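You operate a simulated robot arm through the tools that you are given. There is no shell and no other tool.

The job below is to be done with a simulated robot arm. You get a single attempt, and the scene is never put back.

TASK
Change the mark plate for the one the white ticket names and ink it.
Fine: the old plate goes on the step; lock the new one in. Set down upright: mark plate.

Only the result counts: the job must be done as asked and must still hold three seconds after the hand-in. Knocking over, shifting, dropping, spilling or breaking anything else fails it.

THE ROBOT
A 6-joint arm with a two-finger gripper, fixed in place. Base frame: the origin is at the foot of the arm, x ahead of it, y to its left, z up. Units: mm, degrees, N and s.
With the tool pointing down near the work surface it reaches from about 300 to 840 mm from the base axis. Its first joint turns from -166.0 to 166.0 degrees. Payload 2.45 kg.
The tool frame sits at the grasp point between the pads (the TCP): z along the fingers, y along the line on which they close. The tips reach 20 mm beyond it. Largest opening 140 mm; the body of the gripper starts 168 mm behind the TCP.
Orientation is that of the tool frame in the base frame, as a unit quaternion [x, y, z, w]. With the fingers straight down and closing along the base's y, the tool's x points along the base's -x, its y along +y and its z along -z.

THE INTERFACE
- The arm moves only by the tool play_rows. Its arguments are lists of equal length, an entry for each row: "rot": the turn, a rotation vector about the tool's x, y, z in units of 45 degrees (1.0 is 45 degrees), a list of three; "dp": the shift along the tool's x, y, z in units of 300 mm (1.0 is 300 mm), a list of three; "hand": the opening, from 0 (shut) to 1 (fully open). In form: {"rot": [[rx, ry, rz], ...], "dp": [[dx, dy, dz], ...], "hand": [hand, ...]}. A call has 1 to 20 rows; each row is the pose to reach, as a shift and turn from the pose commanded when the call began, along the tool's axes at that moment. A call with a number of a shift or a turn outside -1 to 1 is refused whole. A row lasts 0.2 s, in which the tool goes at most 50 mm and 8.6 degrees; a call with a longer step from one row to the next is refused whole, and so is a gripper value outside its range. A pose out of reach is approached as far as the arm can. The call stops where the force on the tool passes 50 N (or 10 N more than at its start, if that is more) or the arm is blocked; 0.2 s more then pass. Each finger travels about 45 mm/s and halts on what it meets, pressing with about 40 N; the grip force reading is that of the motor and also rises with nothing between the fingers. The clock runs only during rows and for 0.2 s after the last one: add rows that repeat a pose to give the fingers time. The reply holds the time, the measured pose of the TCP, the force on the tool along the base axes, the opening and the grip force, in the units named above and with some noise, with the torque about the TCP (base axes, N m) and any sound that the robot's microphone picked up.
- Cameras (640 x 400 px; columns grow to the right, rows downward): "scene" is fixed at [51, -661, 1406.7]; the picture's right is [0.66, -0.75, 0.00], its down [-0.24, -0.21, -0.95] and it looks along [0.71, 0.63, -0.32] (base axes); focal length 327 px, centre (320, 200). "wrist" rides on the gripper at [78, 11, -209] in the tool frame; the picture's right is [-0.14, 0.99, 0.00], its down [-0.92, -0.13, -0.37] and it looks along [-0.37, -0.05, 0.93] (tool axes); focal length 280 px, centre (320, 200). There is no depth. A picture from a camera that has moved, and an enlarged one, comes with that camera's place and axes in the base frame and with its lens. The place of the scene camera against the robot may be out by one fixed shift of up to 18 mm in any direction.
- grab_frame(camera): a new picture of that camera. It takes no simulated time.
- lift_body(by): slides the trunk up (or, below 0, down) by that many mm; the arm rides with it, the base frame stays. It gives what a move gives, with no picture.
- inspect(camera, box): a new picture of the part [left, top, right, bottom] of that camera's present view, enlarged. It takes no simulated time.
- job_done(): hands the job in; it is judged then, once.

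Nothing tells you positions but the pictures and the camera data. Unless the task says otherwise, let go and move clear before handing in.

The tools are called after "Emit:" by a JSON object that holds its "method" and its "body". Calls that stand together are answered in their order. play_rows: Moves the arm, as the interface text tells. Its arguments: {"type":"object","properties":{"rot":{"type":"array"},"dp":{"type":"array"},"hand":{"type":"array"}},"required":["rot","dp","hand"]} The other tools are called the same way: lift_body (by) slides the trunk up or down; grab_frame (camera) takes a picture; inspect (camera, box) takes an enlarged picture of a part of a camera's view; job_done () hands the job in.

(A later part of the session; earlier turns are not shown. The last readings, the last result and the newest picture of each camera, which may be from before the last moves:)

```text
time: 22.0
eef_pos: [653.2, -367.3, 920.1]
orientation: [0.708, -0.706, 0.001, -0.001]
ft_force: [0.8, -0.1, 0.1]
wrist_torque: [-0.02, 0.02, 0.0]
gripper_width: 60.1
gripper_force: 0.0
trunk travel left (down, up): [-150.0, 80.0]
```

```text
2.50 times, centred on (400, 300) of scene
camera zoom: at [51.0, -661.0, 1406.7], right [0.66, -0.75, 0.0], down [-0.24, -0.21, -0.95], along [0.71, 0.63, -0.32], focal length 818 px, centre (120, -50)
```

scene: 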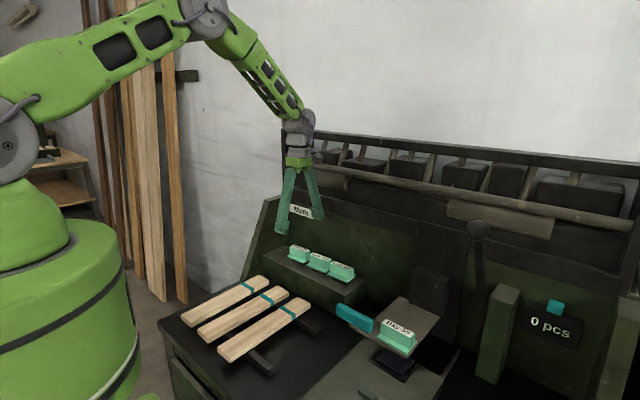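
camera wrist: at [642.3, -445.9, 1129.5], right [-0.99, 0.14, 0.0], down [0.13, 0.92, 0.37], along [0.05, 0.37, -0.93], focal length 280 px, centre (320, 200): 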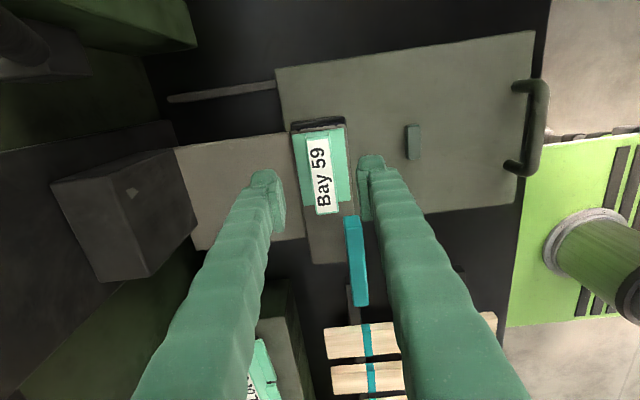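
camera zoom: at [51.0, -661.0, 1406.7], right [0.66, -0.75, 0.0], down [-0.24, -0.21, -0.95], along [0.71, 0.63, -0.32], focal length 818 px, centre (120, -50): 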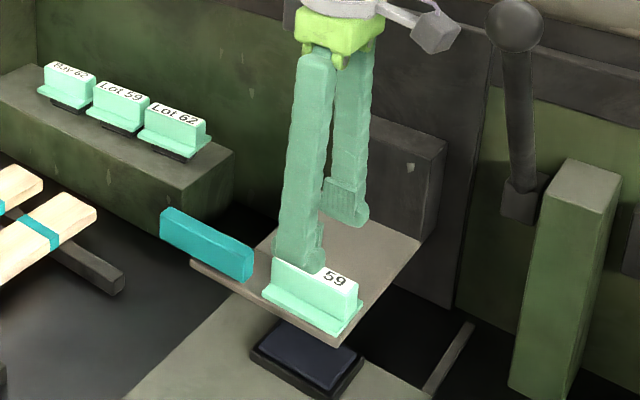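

Emit:
{"method": "inspect", "body": {"camera": "wrist", "box": [285, 110, 365, 160]}}

Emit:
{"method": "inspect", "body": {"camera": "scene", "box": [375, 310, 435, 380]}}

Emit:
{"method": "inspect", "body": {"camera": "scene", "box": [280, 240, 370, 290]}}

```text
8.00 times, centred on (325, 135) of wrist
camera zoom: at [642.3, -445.9, 1129.5], right [-0.99, 0.14, 0.0], down [0.13, 0.92, 0.37], along [0.05, 0.37, -0.93], focal length 2243 px, centre (280, 720)
```

zoom: 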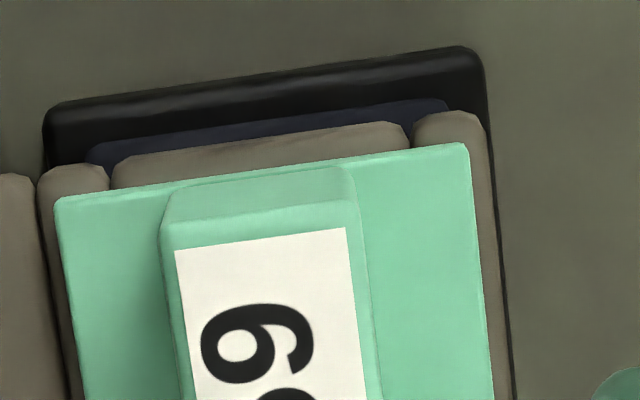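

```text
5.71 times, centred on (405, 345) of scene
camera zoom: at [51.0, -661.0, 1406.7], right [0.66, -0.75, 0.0], down [-0.24, -0.21, -0.95], along [0.71, 0.63, -0.32], focal length 1869 px, centre (-166, -629)
```

zoom: 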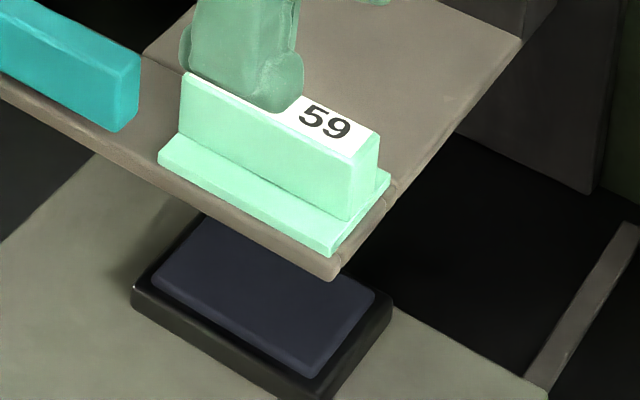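

```text
7.11 times, centred on (325, 265) of scene
camera zoom: at [51.0, -661.0, 1406.7], right [0.66, -0.75, 0.0], down [-0.24, -0.21, -0.95], along [0.71, 0.63, -0.32], focal length 2325 px, centre (284, -262)
```

zoom: 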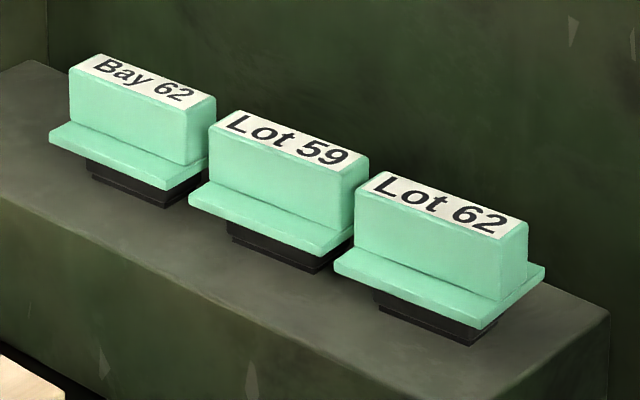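

The pocket is a rectangular window in the shelf and the plate lifts straight up. I descend over Bay 59 and grip its body.

Emit:
{"method": "play_rows", "body": {"rot": [[0, 0, 0], [0, 0, 0], [0, 0, 0], [0, 0, 0], [0, 0, 0], [0, 0, 0], [0, 0, 0], [0, 0, 0]], "dp": [[0, 0.003, 0.07], [0, 0.007, 0.14], [0, 0.007, 0.193], [0, 0.007, 0.193], [0, 0.007, 0.193], [0, 0.007, 0.193], [0, 0.007, 0.193], [0, 0.007, 0.193]], "hand": [0.43, 0.43, 0.43, 0.3, 0.2, 0.1, 0.1, 0.1]}}

Emit:
{"method": "grab_frame", "body": {"camera": "wrist"}}

Emit:
{"method": "inspect", "body": {"camera": "wrist", "box": [240, 100, 400, 230]}}

Emit:
{"method": "inspect", "body": {"camera": "scene", "box": [340, 270, 460, 370]}}

```text
time: 23.8
eef_pos: [650.2, -365.9, 862.5]
orientation: [0.707, -0.707, 0.0, 0.0]
ft_force: [0.1, 0.2, 0.6]
wrist_torque: [-0.07, -0.01, 0.07]
gripper_width: 22.7
gripper_force: 40.3
trunk travel left (down, up): [-150.0, 80.0]
```

```text
taken
camera wrist: at [639.8, -445.2, 1071.6], right [-0.99, 0.14, 0.0], down [0.13, 0.92, 0.37], along [0.05, 0.37, -0.93], focal length 280 px, centre (320, 200)
```

wrist: 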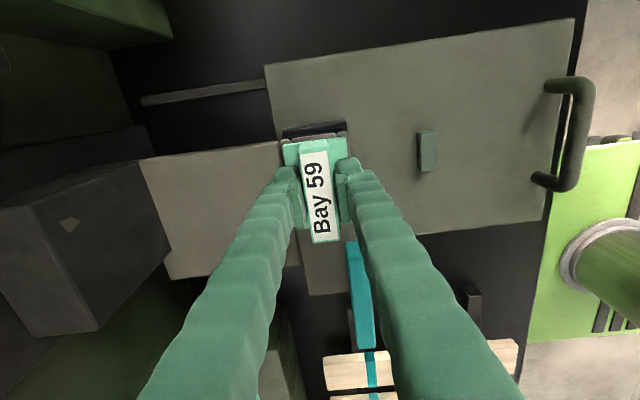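

```text
3.08 times, centred on (320, 165) of wrist
camera zoom: at [639.8, -445.2, 1071.6], right [-0.99, 0.14, 0.0], down [0.13, 0.92, 0.37], along [0.05, 0.37, -0.93], focal length 863 px, centre (320, 308)
```

zoom: 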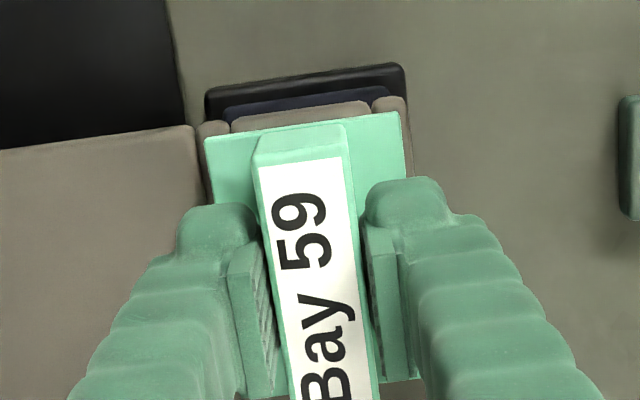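

```text
4.00 times, centred on (400, 320) of scene
camera zoom: at [51.0, -661.0, 1406.7], right [0.66, -0.75, 0.0], down [-0.24, -0.21, -0.95], along [0.71, 0.63, -0.32], focal length 1308 px, centre (0, -280)
```

zoom: 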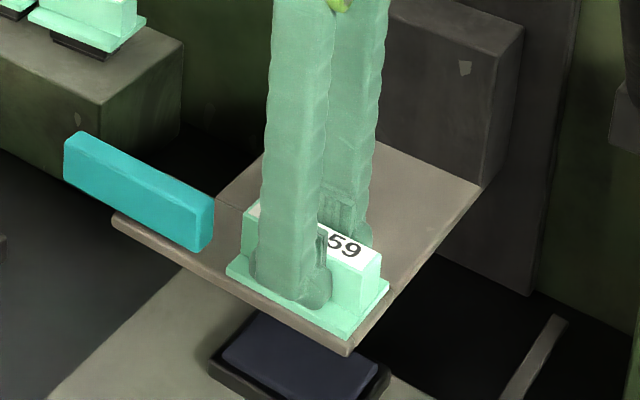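

Gripped, body 22.7 mm wide, seated TCP pose (650.2, -365.9, 862.5). I lift it gently.

Emit:
{"method": "play_rows", "body": {"rot": [[0, 0, 0], [0, 0, 0], [0, 0, 0], [0, 0, 0], [0, 0, 0]], "dp": [[0, 0, -0.01], [0, 0, -0.02], [0, 0, -0.035], [0, 0, -0.055], [0, 0, -0.075]], "hand": [0.1, 0.1, 0.1, 0.1, 0.1]}}

Emit:
{"method": "inspect", "body": {"camera": "scene", "box": [340, 270, 460, 370]}}

Emit:
{"method": "inspect", "body": {"camera": "wrist", "box": [240, 100, 400, 230]}}

```text
time: 25.0
eef_pos: [649.0, -366.7, 885.6]
orientation: [0.708, -0.706, 0.001, -0.001]
ft_force: [-0.4, -0.4, -3.3]
wrist_torque: [0.02, 0.01, -0.05]
gripper_width: 22.9
gripper_force: 40.0
trunk travel left (down, up): [-150.0, 80.0]
```

```text
4.00 times, centred on (400, 320) of scene
camera zoom: at [51.0, -661.0, 1406.7], right [0.66, -0.75, 0.0], down [-0.24, -0.21, -0.95], along [0.71, 0.63, -0.32], focal length 1308 px, centre (0, -280)
```

zoom: 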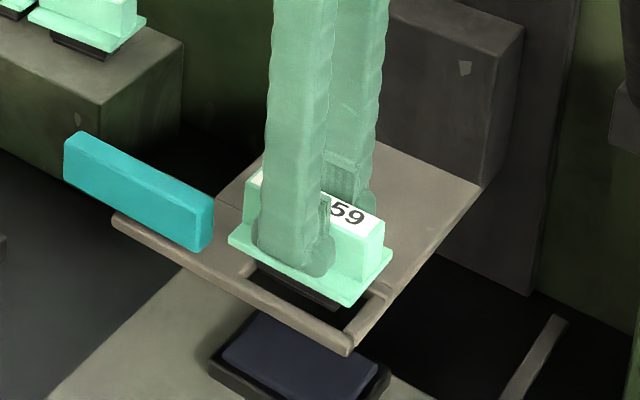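

```text
3.08 times, centred on (320, 165) of wrist
camera zoom: at [639.6, -445.3, 1094.5], right [-0.99, 0.14, 0.0], down [0.13, 0.92, 0.37], along [0.05, 0.37, -0.93], focal length 863 px, centre (320, 308)
```

zoom: 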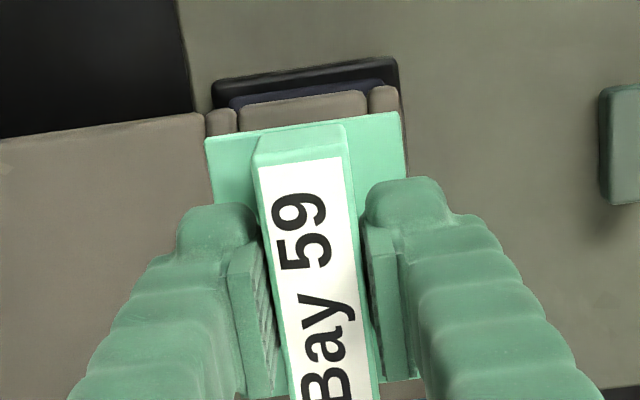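

The plate comes out cleanly. I carry it high over to the left end of the step.

Emit:
{"method": "play_rows", "body": {"rot": [[0, 0, 0], [0, 0, 0], [0, 0, 0], [0, 0, 0], [0, 0, 0], [0, 0, 0], [0, 0, 0], [0, 0, 0], [0, 0, 0], [0, 0, 0]], "dp": [[0, 0, -0.1], [0, 0, -0.2], [-0.1, -0.02, -0.28], [-0.2, -0.04, -0.283], [-0.32, -0.07, -0.283], [-0.44, -0.1, -0.283], [-0.56, -0.12, -0.283], [-0.68, -0.15, -0.283], [-0.8, -0.18, -0.283], [-0.9, -0.2, -0.283]], "hand": [0.1, 0.1, 0.1, 0.1, 0.1, 0.1, 0.1, 0.1, 0.1, 0.1]}}

Emit:
{"method": "play_rows", "body": {"rot": [[0, 0, 0], [0, 0, 0], [0, 0, 0], [0, 0, 0], [0, 0, 0], [0, 0, 0], [0, 0, 0], [0, 0, 0]], "dp": [[-0.12, -0.04, 0], [-0.24, -0.07, 0], [-0.36, -0.1, 0], [-0.48, -0.14, 0], [-0.6, -0.17, 0], [-0.72, -0.21, 0], [-0.84, -0.24, 0], [-0.94, -0.27, 0]], "hand": [0.1, 0.1, 0.1, 0.1, 0.1, 0.1, 0.1, 0.1]}}

Emit:
{"method": "grab_frame", "body": {"camera": "wrist"}}

Emit:
{"method": "grab_frame", "body": {"camera": "scene"}}

```text
time: 27.2
eef_pos: [710.7, -94.7, 970.7]
orientation: [0.708, -0.706, 0.0, 0.001]
ft_force: [0.1, -0.2, -2.9]
wrist_torque: [-0.06, 0.0, 0.0]
gripper_width: 22.8
gripper_force: 39.6
trunk travel left (down, up): [-150.0, 80.0]
```

```text
time: 29.0
eef_pos: [790.0, 184.6, 969.9]
orientation: [0.708, -0.707, 0.0, 0.0]
ft_force: [-0.5, 0.4, -3.1]
wrist_torque: [-0.07, 0.0, -0.01]
gripper_width: 22.8
gripper_force: 40.3
trunk travel left (down, up): [-150.0, 80.0]
```

```text
taken
camera wrist: at [781.3, 106.0, 1178.7], right [-0.99, 0.14, 0.0], down [0.13, 0.92, 0.37], along [0.05, 0.36, -0.93], focal length 280 px, centre (320, 200)
```

wrist: 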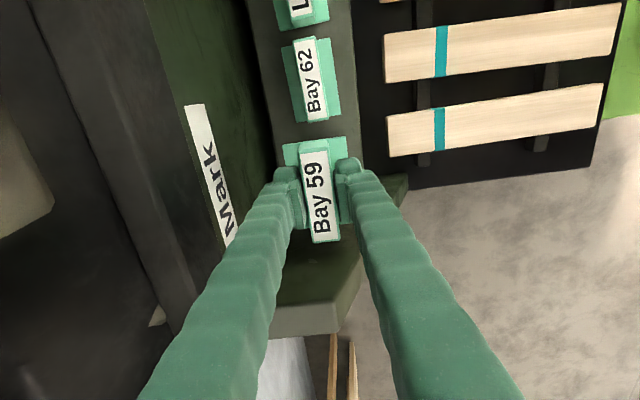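

```text
taken
```

scene: 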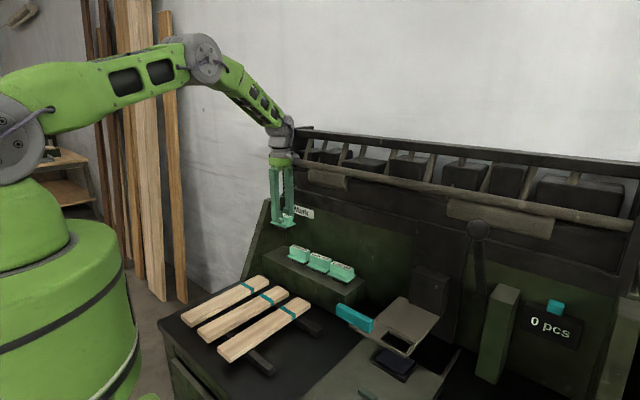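

Emit:
{"method": "inspect", "body": {"camera": "wrist", "box": [220, 20, 420, 200]}}

Emit:
{"method": "inspect", "body": {"camera": "scene", "box": [240, 150, 360, 300]}}

Emit:
{"method": "inspect", "body": {"camera": "wrist", "box": [220, 140, 440, 360]}}

```text
2.22 times, centred on (320, 110) of wrist
camera zoom: at [781.3, 106.0, 1178.7], right [-0.99, 0.14, 0.0], down [0.13, 0.92, 0.37], along [0.05, 0.36, -0.93], focal length 623 px, centre (320, 400)
```

zoom: 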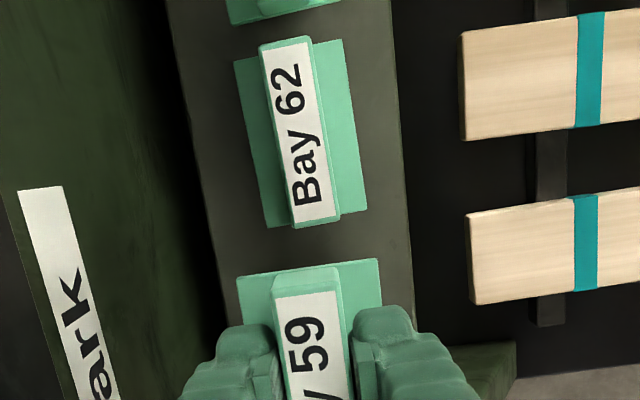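

```text
2.67 times, centred on (300, 225) of scene
camera zoom: at [51.0, -661.0, 1406.7], right [0.66, -0.75, 0.0], down [-0.24, -0.21, -0.95], along [0.71, 0.63, -0.32], focal length 872 px, centre (373, 133)
```

zoom: 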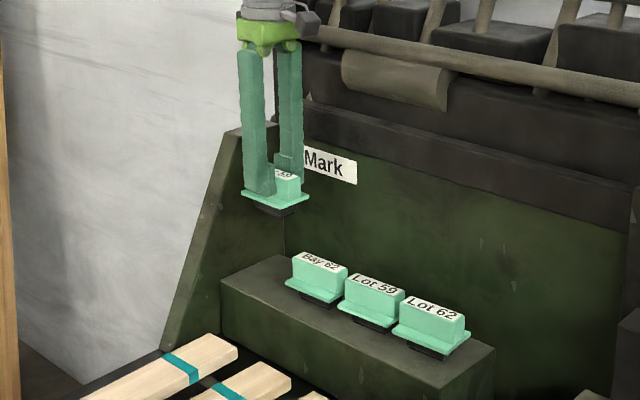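

```text
1.82 times, centred on (330, 250) of wrist
camera zoom: at [781.3, 106.0, 1178.7], right [-0.99, 0.14, 0.0], down [0.13, 0.92, 0.37], along [0.05, 0.36, -0.93], focal length 510 px, centre (302, 109)
```

zoom: 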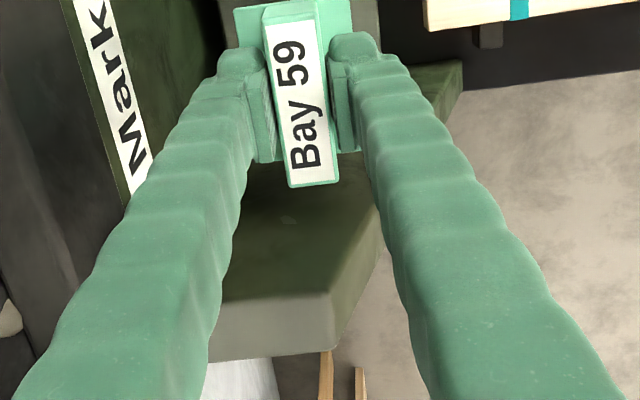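

Bay 62's label centre is ≈(789, 98, 861) with flange to y≈138; the held plate's flange spans 145–226. I shift 5 mm left and lower it to just above the step.

Emit:
{"method": "play_rows", "body": {"rot": [[0, 0, 0], [0, 0, 0], [0, 0, 0], [0, 0, 0], [0, 0, 0], [0, 0, 0]], "dp": [[-0.017, 0, 0.08], [-0.017, 0, 0.16], [-0.017, 0, 0.24], [-0.017, 0, 0.3], [-0.017, 0, 0.34], [-0.017, 0, 0.34]], "hand": [0.1, 0.1, 0.1, 0.1, 0.1, 0.1]}}

Emit:
{"method": "grab_frame", "body": {"camera": "wrist"}}

Emit:
{"method": "inspect", "body": {"camera": "scene", "box": [240, 200, 360, 300]}}

```text
time: 30.4
eef_pos: [790.9, 190.9, 868.7]
orientation: [0.708, -0.707, 0.0, -0.001]
ft_force: [-0.9, 0.4, -3.3]
wrist_torque: [-0.02, 0.0, -0.02]
gripper_width: 22.7
gripper_force: 39.3
trunk travel left (down, up): [-150.0, 80.0]
```

```text
taken
camera wrist: at [780.0, 112.9, 1078.0], right [-0.99, 0.14, 0.0], down [0.13, 0.92, 0.37], along [0.05, 0.37, -0.93], focal length 280 px, centre (320, 200)
```

wrist: 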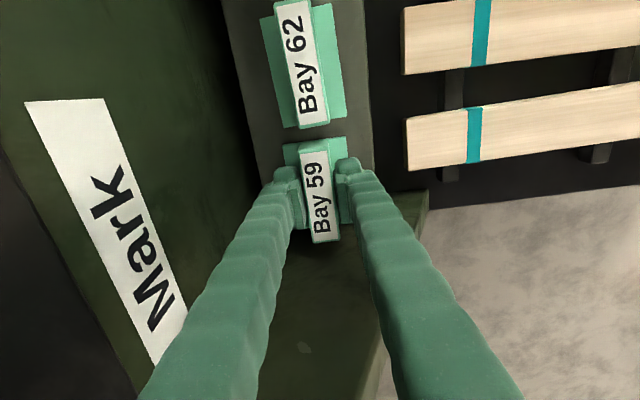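

```text
4.00 times, centred on (300, 250) of scene
camera zoom: at [51.0, -661.0, 1406.7], right [0.66, -0.75, 0.0], down [-0.24, -0.21, -0.95], along [0.71, 0.63, -0.32], focal length 1308 px, centre (400, 0)
```

zoom: 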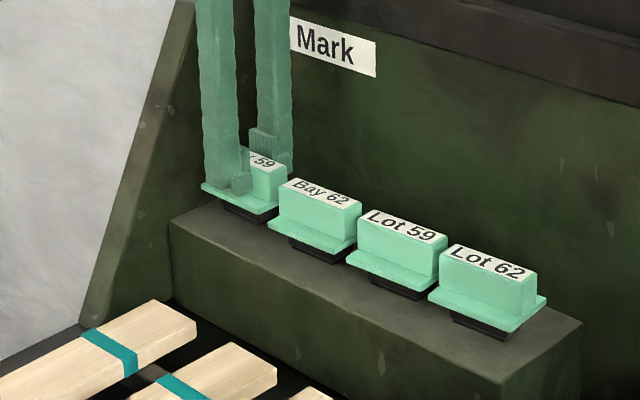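

Nearly down; slow descent to feel the step.

Emit:
{"method": "play_rows", "body": {"rot": [[0, 0, 0], [0, 0, 0], [0, 0, 0], [0, 0, 0]], "dp": [[0, 0, 0.01], [0, 0, 0.02], [0, 0, 0.027], [0, 0, 0.033]], "hand": [0.1, 0.1, 0.1, 0.1]}}

Emit:
{"method": "inspect", "body": {"camera": "scene", "box": [260, 220, 340, 280]}}

```text
time: 31.4
eef_pos: [789.5, 190.6, 863.0]
orientation: [0.708, -0.706, 0.002, -0.003]
ft_force: [-3.8, 1.0, 25.1]
wrist_torque: [-0.33, 0.16, -0.04]
gripper_width: 22.7
gripper_force: 40.6
trunk travel left (down, up): [-150.0, 80.0]
```

```text
6.67 times, centred on (300, 250) of scene
camera zoom: at [51.0, -661.0, 1406.7], right [0.66, -0.75, 0.0], down [-0.24, -0.21, -0.95], along [0.71, 0.63, -0.32], focal length 2180 px, centre (453, -133)
```

zoom: 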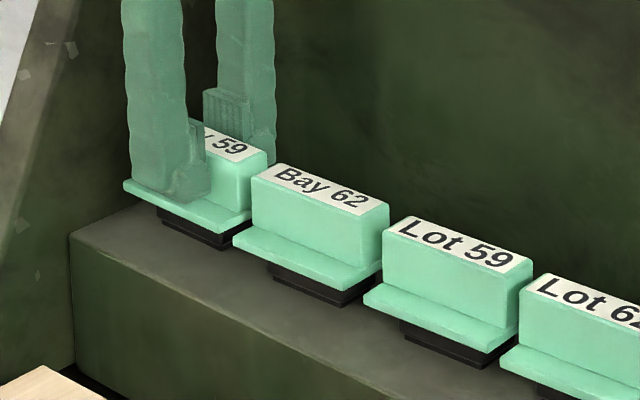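

Emit:
{"method": "inspect", "body": {"camera": "wrist", "box": [240, 60, 400, 180]}}

```text
3.33 times, centred on (320, 120) of wrist
camera zoom: at [779.2, 111.8, 1072.5], right [-0.99, 0.14, -0.01], down [0.12, 0.92, 0.37], along [0.06, 0.37, -0.93], focal length 935 px, centre (320, 467)
```

zoom: 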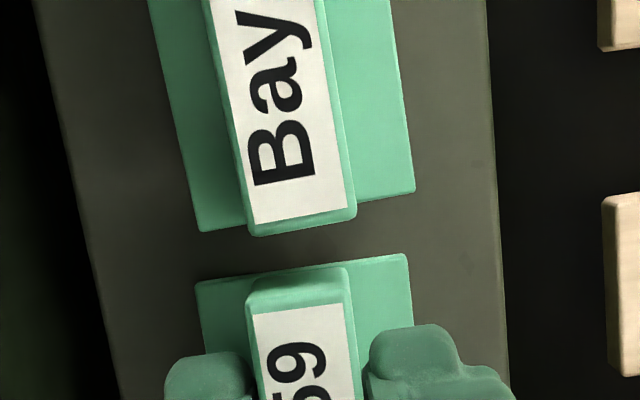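

Gap to Bay 62 is clear and the plate stands on the step. I relieve the pressure, open, and rise.

Emit:
{"method": "play_rows", "body": {"rot": [[0, 0, 0], [0, 0, 0], [0, 0, 0], [0, 0, 0]], "dp": [[0, 0, -0.012], [0, 0, -0.014], [0, 0, -0.014], [0, 0, -0.014]], "hand": [0.1, 0.1, 0.32, 0.32]}}

Emit:
{"method": "inspect", "body": {"camera": "wrist", "box": [240, 100, 400, 230]}}

Emit:
{"method": "inspect", "body": {"camera": "scene", "box": [260, 220, 340, 280]}}

```text
time: 32.4
eef_pos: [790.5, 188.2, 862.9]
orientation: [0.707, -0.707, 0.0, 0.0]
ft_force: [0.0, -0.7, -0.3]
wrist_torque: [-0.02, -0.02, -0.03]
gripper_width: 44.8
gripper_force: 0.0
trunk travel left (down, up): [-150.0, 80.0]
```

```text
3.08 times, centred on (320, 165) of wrist
camera zoom: at [779.6, 111.3, 1071.8], right [-0.99, 0.14, 0.0], down [0.13, 0.92, 0.37], along [0.05, 0.37, -0.93], focal length 863 px, centre (320, 308)
```

zoom: 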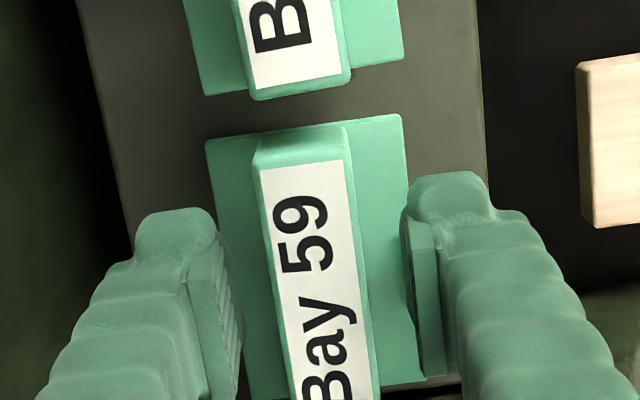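

```text
6.67 times, centred on (300, 250) of scene
camera zoom: at [51.0, -661.0, 1406.7], right [0.66, -0.75, 0.0], down [-0.24, -0.21, -0.95], along [0.71, 0.63, -0.32], focal length 2180 px, centre (453, -133)
```

zoom: 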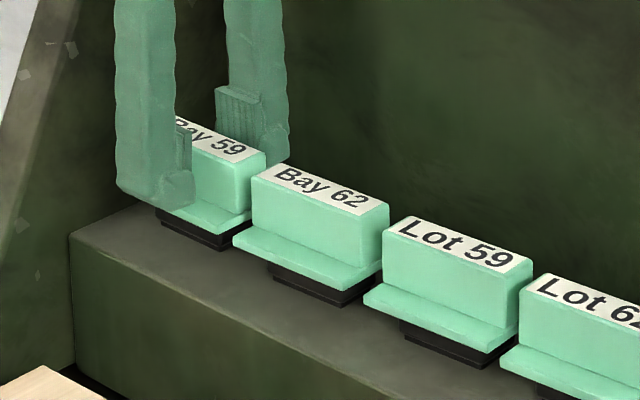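

Old plate stands upright on the step. I rise and shift over Bay 62.

Emit:
{"method": "play_rows", "body": {"rot": [[0, 0, 0], [0, 0, 0], [0, 0, 0], [0, 0, 0], [0, 0, 0], [0, 0, 0]], "dp": [[0, 0, -0.08], [0, 0, -0.2], [0.1, 0, -0.2], [0.2, 0, -0.2], [0.3, 0, -0.2], [0.3, 0, -0.2]], "hand": [0.32, 0.36, 0.36, 0.36, 0.36, 0.36]}}

Emit:
{"method": "inspect", "body": {"camera": "wrist", "box": [220, 100, 400, 230]}}

Emit:
{"method": "inspect", "body": {"camera": "scene", "box": [260, 200, 360, 290]}}

```text
time: 33.8
eef_pos: [789.8, 99.4, 922.8]
orientation: [0.707, -0.707, 0.001, -0.001]
ft_force: [-0.1, 1.1, 0.5]
wrist_torque: [0.01, 0.02, -0.01]
gripper_width: 50.2
gripper_force: 0.0
trunk travel left (down, up): [-150.0, 80.0]
```

```text
3.08 times, centred on (310, 165) of wrist
camera zoom: at [780.5, 20.7, 1131.3], right [-0.99, 0.14, 0.0], down [0.13, 0.92, 0.37], along [0.05, 0.37, -0.93], focal length 863 px, centre (351, 308)
```

zoom: 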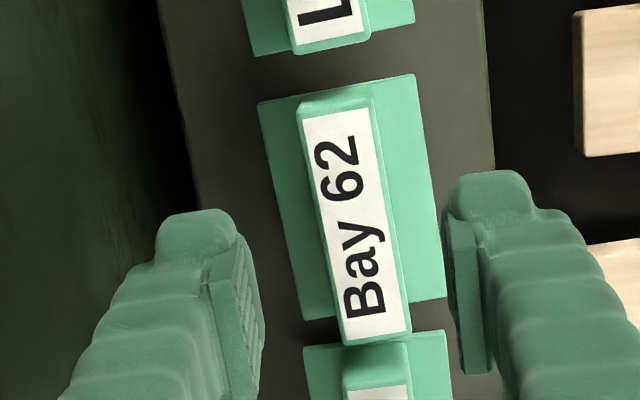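

```text
4.44 times, centred on (310, 245) of scene
camera zoom: at [51.0, -661.0, 1406.7], right [0.66, -0.75, 0.0], down [-0.24, -0.21, -0.95], along [0.71, 0.63, -0.32], focal length 1453 px, centre (364, 0)
```

zoom: 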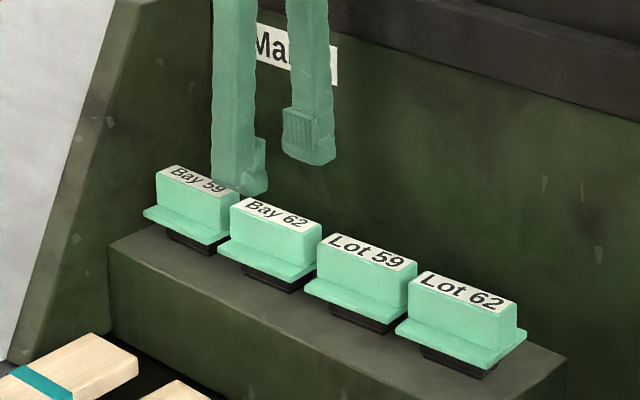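

Bay 62 is yawed about 3° relative to the hand. I turn the hand to match, centre on it and descend, then grip.

Emit:
{"method": "play_rows", "body": {"rot": [[0, 0, -0.03], [0, 0, -0.064], [0, 0, -0.064], [0, 0, -0.064], [0, 0, -0.064]], "dp": [[0.005, 0.006, 0.04], [0.005, 0.006, 0.1], [0.005, 0.006, 0.16], [0.005, 0.006, 0.2], [0.005, 0.006, 0.2]], "hand": [0.36, 0.36, 0.36, 0.36, 0.36]}}

Emit:
{"method": "inspect", "body": {"camera": "wrist", "box": [240, 100, 400, 230]}}

```text
time: 35.0
eef_pos: [789.4, 98.3, 862.0]
orientation: [0.726, -0.688, 0.0, 0.0]
ft_force: [0.2, -0.2, 0.0]
wrist_torque: [0.0, 0.01, 0.01]
gripper_width: 50.7
gripper_force: 0.0
trunk travel left (down, up): [-150.0, 80.0]
```

```text
3.08 times, centred on (320, 165) of wrist
camera zoom: at [782.6, 19.5, 1072.3], right [-1.0, 0.09, 0.0], down [0.08, 0.93, 0.37], along [0.03, 0.37, -0.93], focal length 863 px, centre (320, 308)
```

zoom: 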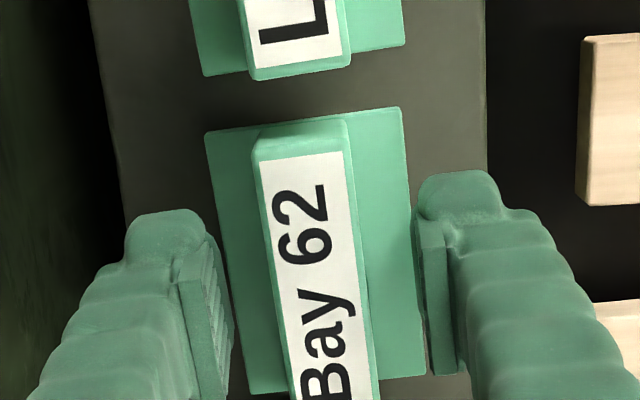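

Emit:
{"method": "play_rows", "body": {"rot": [[0, 0, 0], [0, 0, 0], [0, 0, 0], [0, 0, 0], [0, 0, 0]], "dp": [[0.004, 0, 0], [0.004, 0, 0], [0.004, 0, 0], [0.004, 0, 0], [0.004, 0, 0]], "hand": [0.36, 0.25, 0.1, 0.1, 0.1]}}

Emit:
{"method": "inspect", "body": {"camera": "wrist", "box": [240, 100, 400, 230]}}

```text
time: 36.2
eef_pos: [788.5, 97.6, 863.1]
orientation: [0.725, -0.689, 0.0, 0.0]
ft_force: [0.0, 0.2, 0.5]
wrist_torque: [0.0, 0.01, -0.03]
gripper_width: 22.9
gripper_force: 39.6
trunk travel left (down, up): [-150.0, 80.0]
```

```text
3.08 times, centred on (320, 165) of wrist
camera zoom: at [782.3, 18.4, 1072.3], right [-1.0, 0.09, 0.0], down [0.08, 0.93, 0.37], along [0.03, 0.37, -0.93], focal length 863 px, centre (320, 308)
```

zoom: 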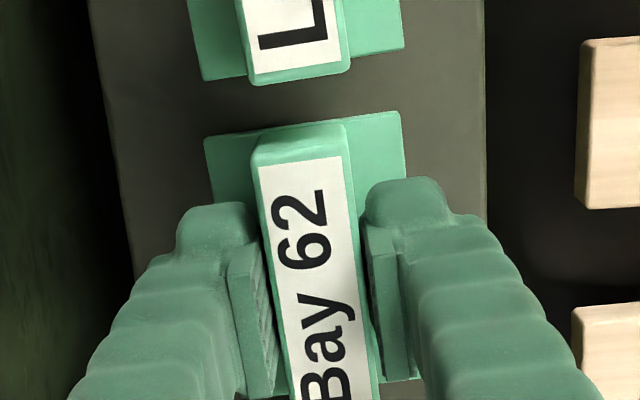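

Grip matches the reference on Bay 59 (within ~0.5 mm). I lift straight up, then turn back the 3°.

Emit:
{"method": "play_rows", "body": {"rot": [[0, 0, 0], [0, 0, 0], [0, 0, 0], [0, 0, 0], [0, 0, 0.032], [0, 0, 0.064]], "dp": [[0, 0, -0.02], [0, 0, -0.06], [0, 0, -0.15], [0, 0, -0.25], [0, 0, -0.35], [0, 0, -0.37]], "hand": [0.1, 0.1, 0.1, 0.1, 0.1, 0.1]}}

Emit:
{"method": "inspect", "body": {"camera": "scene", "box": [240, 170, 380, 300]}}

Emit:
{"method": "grab_frame", "body": {"camera": "wrist"}}

```text
time: 37.6
eef_pos: [787.8, 97.3, 974.4]
orientation: [0.708, -0.706, 0.0, -0.001]
ft_force: [-0.3, -0.4, -3.2]
wrist_torque: [-0.02, 0.0, 0.02]
gripper_width: 22.8
gripper_force: 40.1
trunk travel left (down, up): [-150.0, 80.0]
```

```text
3.08 times, centred on (310, 235) of scene
camera zoom: at [51.0, -661.0, 1406.7], right [0.66, -0.75, 0.0], down [-0.24, -0.21, -0.95], along [0.71, 0.63, -0.32], focal length 1006 px, centre (351, 92)
```

zoom: 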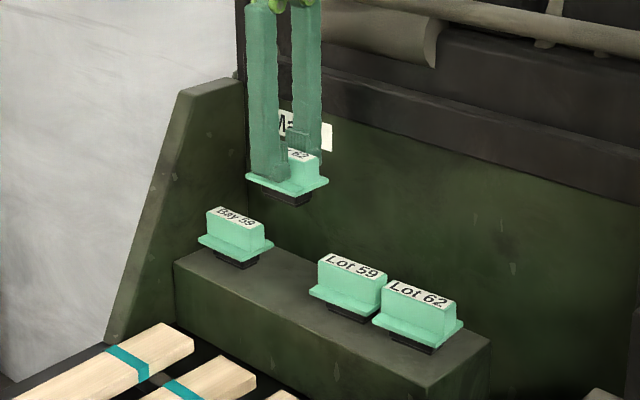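

```text
taken
camera wrist: at [778.2, 19.7, 1183.9], right [-0.99, 0.14, 0.0], down [0.13, 0.92, 0.37], along [0.05, 0.37, -0.93], focal length 280 px, centre (320, 200)
```

wrist: 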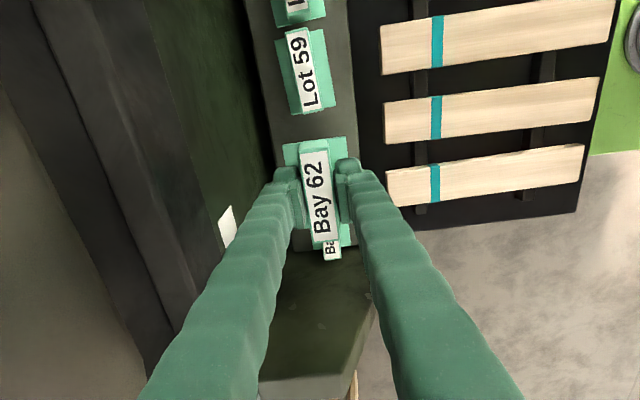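

Emit:
{"method": "play_rows", "body": {"rot": [[0, 0, 0], [0, 0, 0], [0, 0, 0], [0, 0, 0], [0, 0, 0], [0, 0, 0], [0, 0, 0]], "dp": [[0.12, 0.04, 0], [0.24, 0.08, 0], [0.36, 0.11, 0], [0.48, 0.15, 0], [0.6, 0.19, 0], [0.73, 0.23, 0], [0.867, 0.26, 0]], "hand": [0.1, 0.1, 0.1, 0.1, 0.1, 0.1, 0.1]}}

Emit:
{"method": "play_rows", "body": {"rot": [[0, 0, 0], [0, 0, 0], [0, 0, 0], [0, 0, 0], [0, 0, 0], [0, 0, 0], [0, 0, 0], [0, 0, 0]], "dp": [[0.12, 0.04, 0], [0.24, 0.08, 0], [0.36, 0.11, 0], [0.48, 0.15, 0], [0.6, 0.18, 0.03], [0.678, 0.2, 0.1], [0.678, 0.2, 0.2], [0.678, 0.2, 0.2]], "hand": [0.1, 0.1, 0.1, 0.1, 0.1, 0.1, 0.1, 0.1]}}

Emit:
{"method": "inspect", "body": {"camera": "wrist", "box": [240, 100, 400, 230]}}

Emit:
{"method": "inspect", "body": {"camera": "scene", "box": [340, 250, 460, 370]}}

```text
time: 39.2
eef_pos: [709.2, -164.3, 973.5]
orientation: [0.707, -0.707, 0.001, 0.0]
ft_force: [-1.1, -0.8, -3.2]
wrist_torque: [0.04, -0.02, 0.01]
gripper_width: 22.8
gripper_force: 40.4
trunk travel left (down, up): [-150.0, 80.0]
```

```text
time: 41.0
eef_pos: [651.7, -366.9, 914.4]
orientation: [0.707, -0.707, 0.001, -0.001]
ft_force: [-0.2, 0.3, -3.4]
wrist_torque: [-0.01, 0.01, -0.04]
gripper_width: 22.6
gripper_force: 40.2
trunk travel left (down, up): [-150.0, 80.0]
```

```text
3.08 times, centred on (320, 165) of wrist
camera zoom: at [641.8, -445.0, 1123.6], right [-0.99, 0.14, 0.0], down [0.13, 0.92, 0.37], along [0.05, 0.37, -0.93], focal length 863 px, centre (320, 308)
```

zoom: 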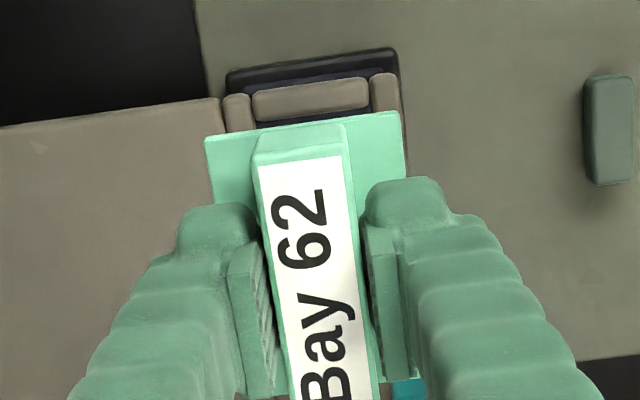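

```text
3.33 times, centred on (400, 310) of scene
camera zoom: at [51.0, -661.0, 1406.7], right [0.66, -0.75, 0.0], down [-0.24, -0.21, -0.95], along [0.71, 0.63, -0.32], focal length 1090 px, centre (53, -167)
```

zoom: 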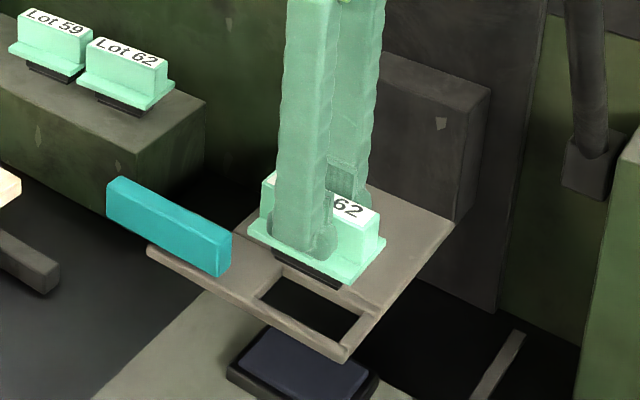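

Emit:
{"method": "play_rows", "body": {"rot": [[0, 0, 0], [0, 0, 0], [0, 0, 0], [0, 0, 0]], "dp": [[-0.003, 0.006, 0.03], [-0.003, 0.006, 0.07], [-0.003, 0.006, 0.096], [-0.003, 0.006, 0.096]], "hand": [0.1, 0.1, 0.1, 0.1]}}

Emit:
{"method": "inspect", "body": {"camera": "wrist", "box": [240, 100, 400, 230]}}

Emit:
{"method": "inspect", "body": {"camera": "scene", "box": [340, 270, 460, 370]}}

```text
time: 42.0
eef_pos: [649.5, -366.1, 885.6]
orientation: [0.707, -0.707, 0.0, 0.0]
ft_force: [0.1, 0.7, -3.4]
wrist_torque: [-0.01, 0.02, 0.0]
gripper_width: 22.8
gripper_force: 39.8
trunk travel left (down, up): [-150.0, 80.0]
```

```text
3.08 times, centred on (320, 165) of wrist
camera zoom: at [639.3, -444.3, 1094.1], right [-0.99, 0.14, 0.0], down [0.13, 0.92, 0.37], along [0.05, 0.37, -0.93], focal length 863 px, centre (320, 308)
```

zoom: 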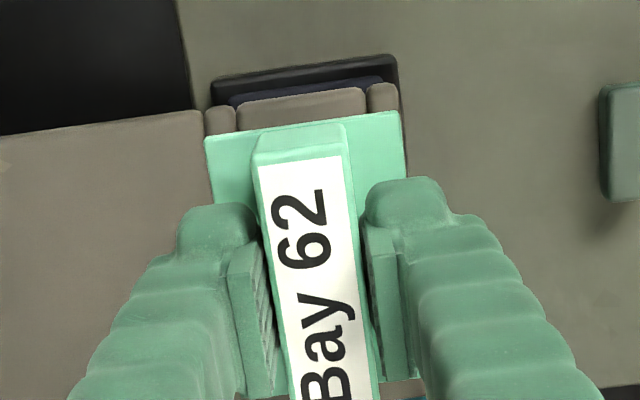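

```text
4.00 times, centred on (400, 320) of scene
camera zoom: at [51.0, -661.0, 1406.7], right [0.66, -0.75, 0.0], down [-0.24, -0.21, -0.95], along [0.71, 0.63, -0.32], focal length 1308 px, centre (0, -280)
```

zoom: 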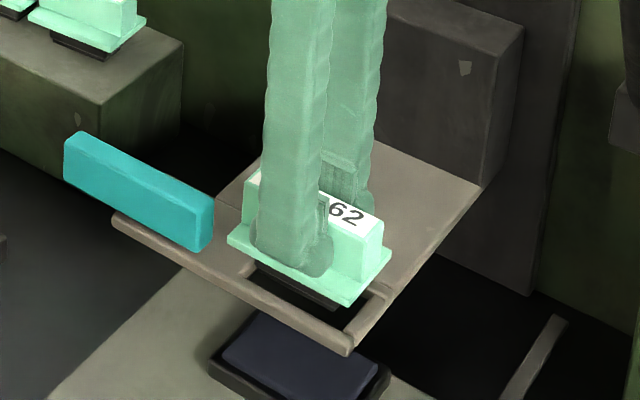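

Alignment matches the extraction picture. I lower it into the pocket slowly.

Emit:
{"method": "play_rows", "body": {"rot": [[0, 0, 0], [0, 0, 0], [0, 0, 0], [0, 0, 0], [0, 0, 0], [0, 0, 0], [0, 0, 0]], "dp": [[0.002, 0, 0.01], [0.002, 0, 0.02], [0.002, 0, 0.03], [0.002, 0, 0.042], [0.002, 0, 0.054], [0.002, 0, 0.064], [0.002, 0, 0.072]], "hand": [0.1, 0.1, 0.1, 0.1, 0.1, 0.1, 0.1]}}

Emit:
{"method": "inspect", "body": {"camera": "wrist", "box": [240, 100, 400, 230]}}

Emit:
{"method": "inspect", "body": {"camera": "scene", "box": [340, 270, 460, 370]}}

```text
time: 43.6
eef_pos: [649.5, -366.5, 864.1]
orientation: [0.708, -0.706, 0.0, -0.001]
ft_force: [0.2, 0.0, -2.7]
wrist_torque: [0.02, -0.02, -0.02]
gripper_width: 22.8
gripper_force: 39.9
trunk travel left (down, up): [-150.0, 80.0]
```

```text
3.08 times, centred on (320, 165) of wrist
camera zoom: at [639.7, -444.6, 1073.0], right [-0.99, 0.14, 0.0], down [0.13, 0.92, 0.37], along [0.05, 0.37, -0.93], focal length 863 px, centre (320, 308)
```

zoom: 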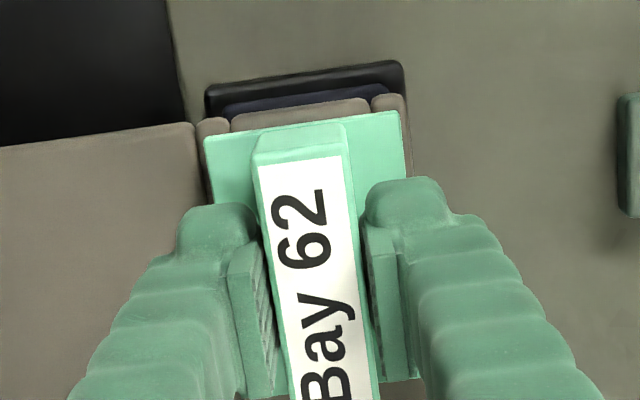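

```text
4.00 times, centred on (400, 320) of scene
camera zoom: at [51.0, -661.0, 1406.7], right [0.66, -0.75, 0.0], down [-0.24, -0.21, -0.95], along [0.71, 0.63, -0.32], focal length 1308 px, centre (0, -280)
```

zoom: 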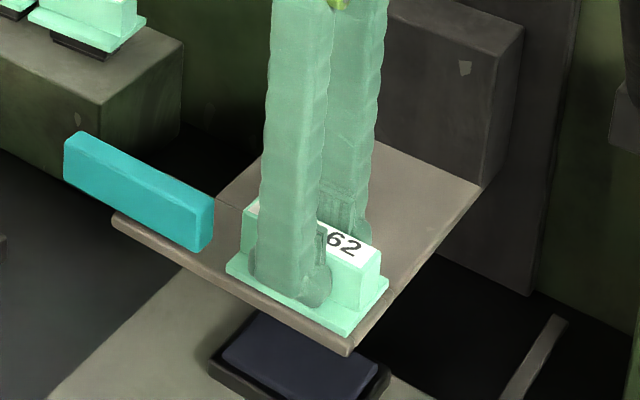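

Emit:
{"method": "play_rows", "body": {"rot": [[0, 0, 0], [0, 0, 0], [0, 0, 0]], "dp": [[0, 0, 0.003], [0, 0, 0.006], [0, 0, 0.009]], "hand": [0.1, 0.1, 0.1]}}

```text
time: 44.4
eef_pos: [649.5, -366.3, 862.3]
orientation: [0.708, -0.707, 0.001, -0.002]
ft_force: [-0.3, 3.4, 7.3]
wrist_torque: [0.45, 0.07, 0.03]
gripper_width: 22.7
gripper_force: 40.1
trunk travel left (down, up): [-150.0, 80.0]
```

Seated (862.3, contact force). I release and rise.

Emit:
{"method": "play_rows", "body": {"rot": [[0, 0, 0], [0, 0, 0], [0, 0, 0], [0, 0, 0], [0, 0, 0], [0, 0, 0]], "dp": [[0, 0, -0.002], [0, 0, -0.002], [0, 0, -0.002], [0, 0, -0.05], [0, 0, -0.15], [0, 0, -0.25]], "hand": [0.2, 0.36, 0.36, 0.36, 0.36, 0.36]}}

Emit:
{"method": "inspect", "body": {"camera": "wrist", "box": [220, 100, 400, 230]}}

Emit:
{"method": "inspect", "body": {"camera": "scene", "box": [340, 270, 460, 370]}}

```text
time: 45.8
eef_pos: [648.5, -365.4, 937.3]
orientation: [0.708, -0.707, 0.001, 0.0]
ft_force: [-0.2, -0.5, -0.2]
wrist_torque: [-0.04, -0.01, -0.01]
gripper_width: 50.3
gripper_force: 0.0
trunk travel left (down, up): [-150.0, 80.0]
```

```text
3.08 times, centred on (310, 165) of wrist
camera zoom: at [638.6, -443.3, 1146.1], right [-0.99, 0.14, 0.0], down [0.13, 0.92, 0.37], along [0.05, 0.37, -0.93], focal length 863 px, centre (351, 308)
```

zoom: 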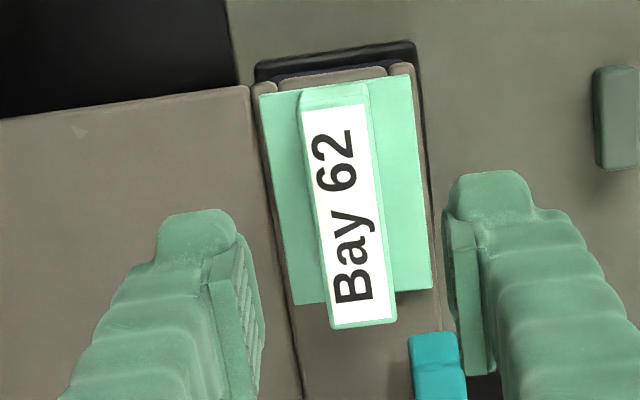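

```text
4.00 times, centred on (400, 320) of scene
camera zoom: at [51.0, -661.0, 1406.7], right [0.66, -0.75, 0.0], down [-0.24, -0.21, -0.95], along [0.71, 0.63, -0.32], focal length 1308 px, centre (0, -280)
```

zoom: 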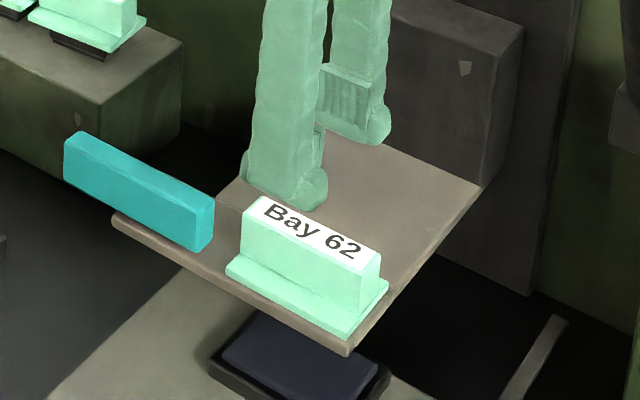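

New plate seated squarely. Now back to the lock bar at y≈-239.

Emit:
{"method": "play_rows", "body": {"rot": [[0, 0, 0], [0, 0, 0], [0, 0, 0], [0, 0, 0], [0, 0, 0], [0, 0, 0]], "dp": [[-0.12, 0.02, 0], [-0.24, 0.04, 0], [-0.36, 0.06, 0], [-0.421, 0.077, 0], [-0.421, 0.077, 0.1], [-0.421, 0.077, 0.1]], "hand": [0.34, 0.34, 0.34, 0.34, 0.34, 0.34]}}

Emit:
{"method": "inspect", "body": {"camera": "wrist", "box": [220, 100, 400, 230]}}

```text
time: 47.2
eef_pos: [625.0, -241.0, 905.5]
orientation: [0.707, -0.707, 0.001, 0.0]
ft_force: [-0.2, -0.2, 0.7]
wrist_torque: [0.01, 0.01, 0.04]
gripper_width: 47.7
gripper_force: 0.1
trunk travel left (down, up): [-150.0, 80.0]
```

```text
3.08 times, centred on (310, 165) of wrist
camera zoom: at [615.3, -319.1, 1114.9], right [-0.99, 0.14, 0.0], down [0.13, 0.92, 0.37], along [0.05, 0.37, -0.93], focal length 863 px, centre (351, 308)
```

zoom: 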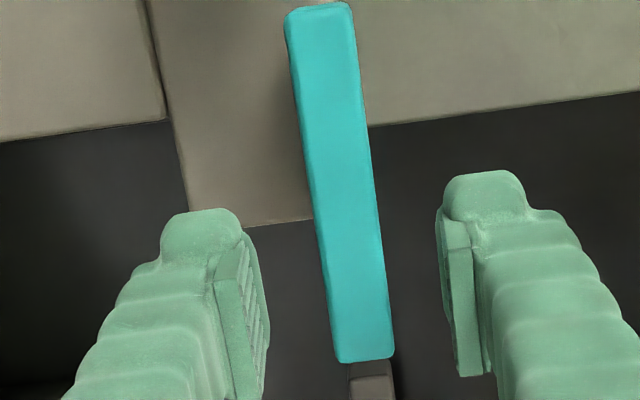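

Emit:
{"method": "play_rows", "body": {"rot": [[0, 0, 0], [0, 0, 0], [0, 0, 0], [0, 0, 0], [0, 0, 0], [0, 0, 0]], "dp": [[0, 0, 0.07], [0, 0, 0.135], [0, 0, 0.135], [0, 0, 0.135], [0, 0, 0.135], [0, 0, 0.135]], "hand": [0.34, 0.34, 0.25, 0.08, 0.08, 0.08]}}

Emit:
{"method": "play_rows", "body": {"rot": [[0, 0, 0], [0, 0, 0], [0, 0, 0], [0, 0, 0], [0, 0, 0], [0, 0, 0], [0, 0, 0], [0, 0, 0], [0, 0, 0]], "dp": [[0.015, 0, 0], [0.03, 0, 0], [0.045, 0, 0], [0.06, 0, 0], [0.075, 0, 0], [0.09, 0, 0], [0.105, 0, 0], [0.12, 0, 0], [0.13, 0, 0]], "hand": [0.08, 0.08, 0.08, 0.08, 0.08, 0.08, 0.08, 0.08, 0.08]}}

Emit:
{"method": "grab_frame", "body": {"camera": "wrist"}}

Emit:
{"method": "inspect", "body": {"camera": "scene", "box": [340, 270, 460, 370]}}

```text
time: 48.6
eef_pos: [626.0, -240.5, 865.1]
orientation: [0.708, -0.706, 0.001, 0.0]
ft_force: [-0.3, -0.5, -1.6]
wrist_torque: [-0.13, 0.0, -0.05]
gripper_width: 17.9
gripper_force: 41.1
trunk travel left (down, up): [-150.0, 80.0]
```

```text
time: 50.6
eef_pos: [624.6, -277.9, 864.7]
orientation: [0.707, -0.707, -0.001, -0.001]
ft_force: [-4.1, 0.2, -1.8]
wrist_torque: [0.08, 0.06, -0.05]
gripper_width: 18.1
gripper_force: 43.2
trunk travel left (down, up): [-150.0, 80.0]
```

```text
taken
camera wrist: at [615.8, -356.7, 1073.9], right [-0.99, 0.14, 0.0], down [0.13, 0.92, 0.37], along [0.05, 0.37, -0.93], focal length 280 px, centre (320, 200)
```

wrist: 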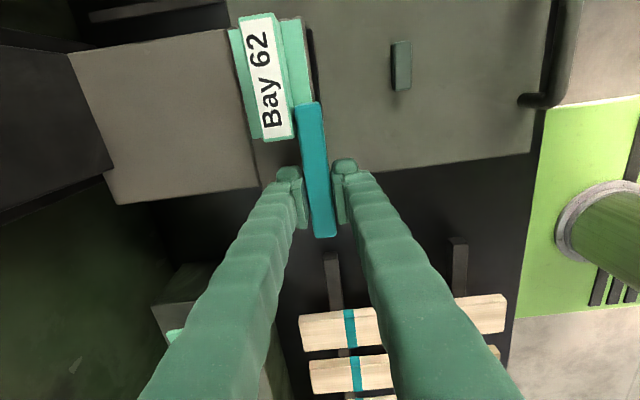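

```text
4.00 times, centred on (400, 320) of scene
camera zoom: at [51.0, -661.0, 1406.7], right [0.66, -0.75, 0.0], down [-0.24, -0.21, -0.95], along [0.71, 0.63, -0.32], focal length 1308 px, centre (0, -280)
```

zoom: 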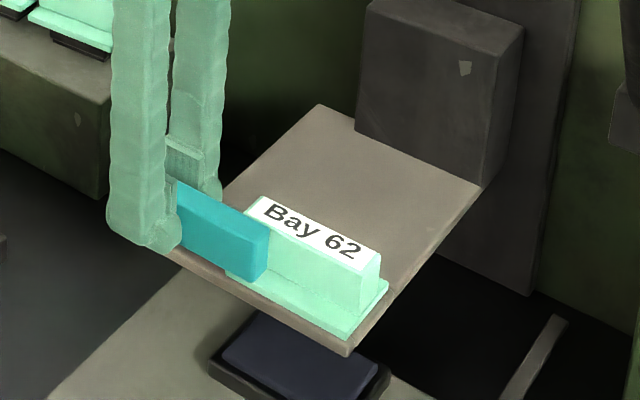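

Bar is sliding over the flange; original locked position was TCP y≈-283. I push on gently to the stop.

Emit:
{"method": "play_rows", "body": {"rot": [[0, 0, 0], [0, 0, 0], [0, 0, 0]], "dp": [[0.009, 0, 0], [0.018, 0, 0], [0.025, 0, 0]], "hand": [0.08, 0.08, 0.08]}}

Emit:
{"method": "grab_frame", "body": {"camera": "wrist"}}

```text
time: 51.4
eef_pos: [626.0, -284.1, 863.8]
orientation: [0.707, -0.707, 0.0, 0.0]
ft_force: [-1.9, 10.5, -4.2]
wrist_torque: [0.04, -0.02, -0.11]
gripper_width: 17.9
gripper_force: 43.8
trunk travel left (down, up): [-150.0, 80.0]
```

```text
taken
camera wrist: at [615.8, -363.5, 1073.9], right [-0.99, 0.14, 0.0], down [0.13, 0.92, 0.37], along [0.05, 0.37, -0.93], focal length 280 px, centre (320, 200)
```

wrist: 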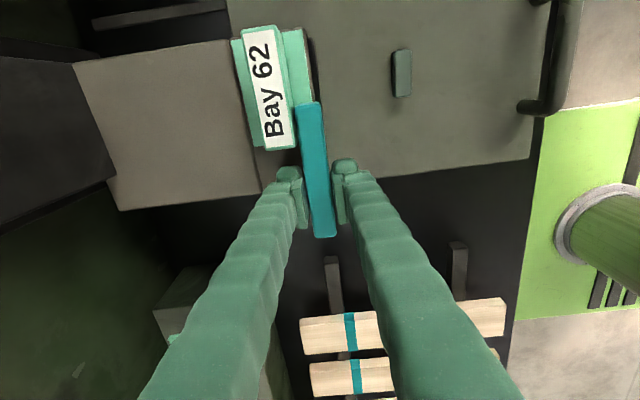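

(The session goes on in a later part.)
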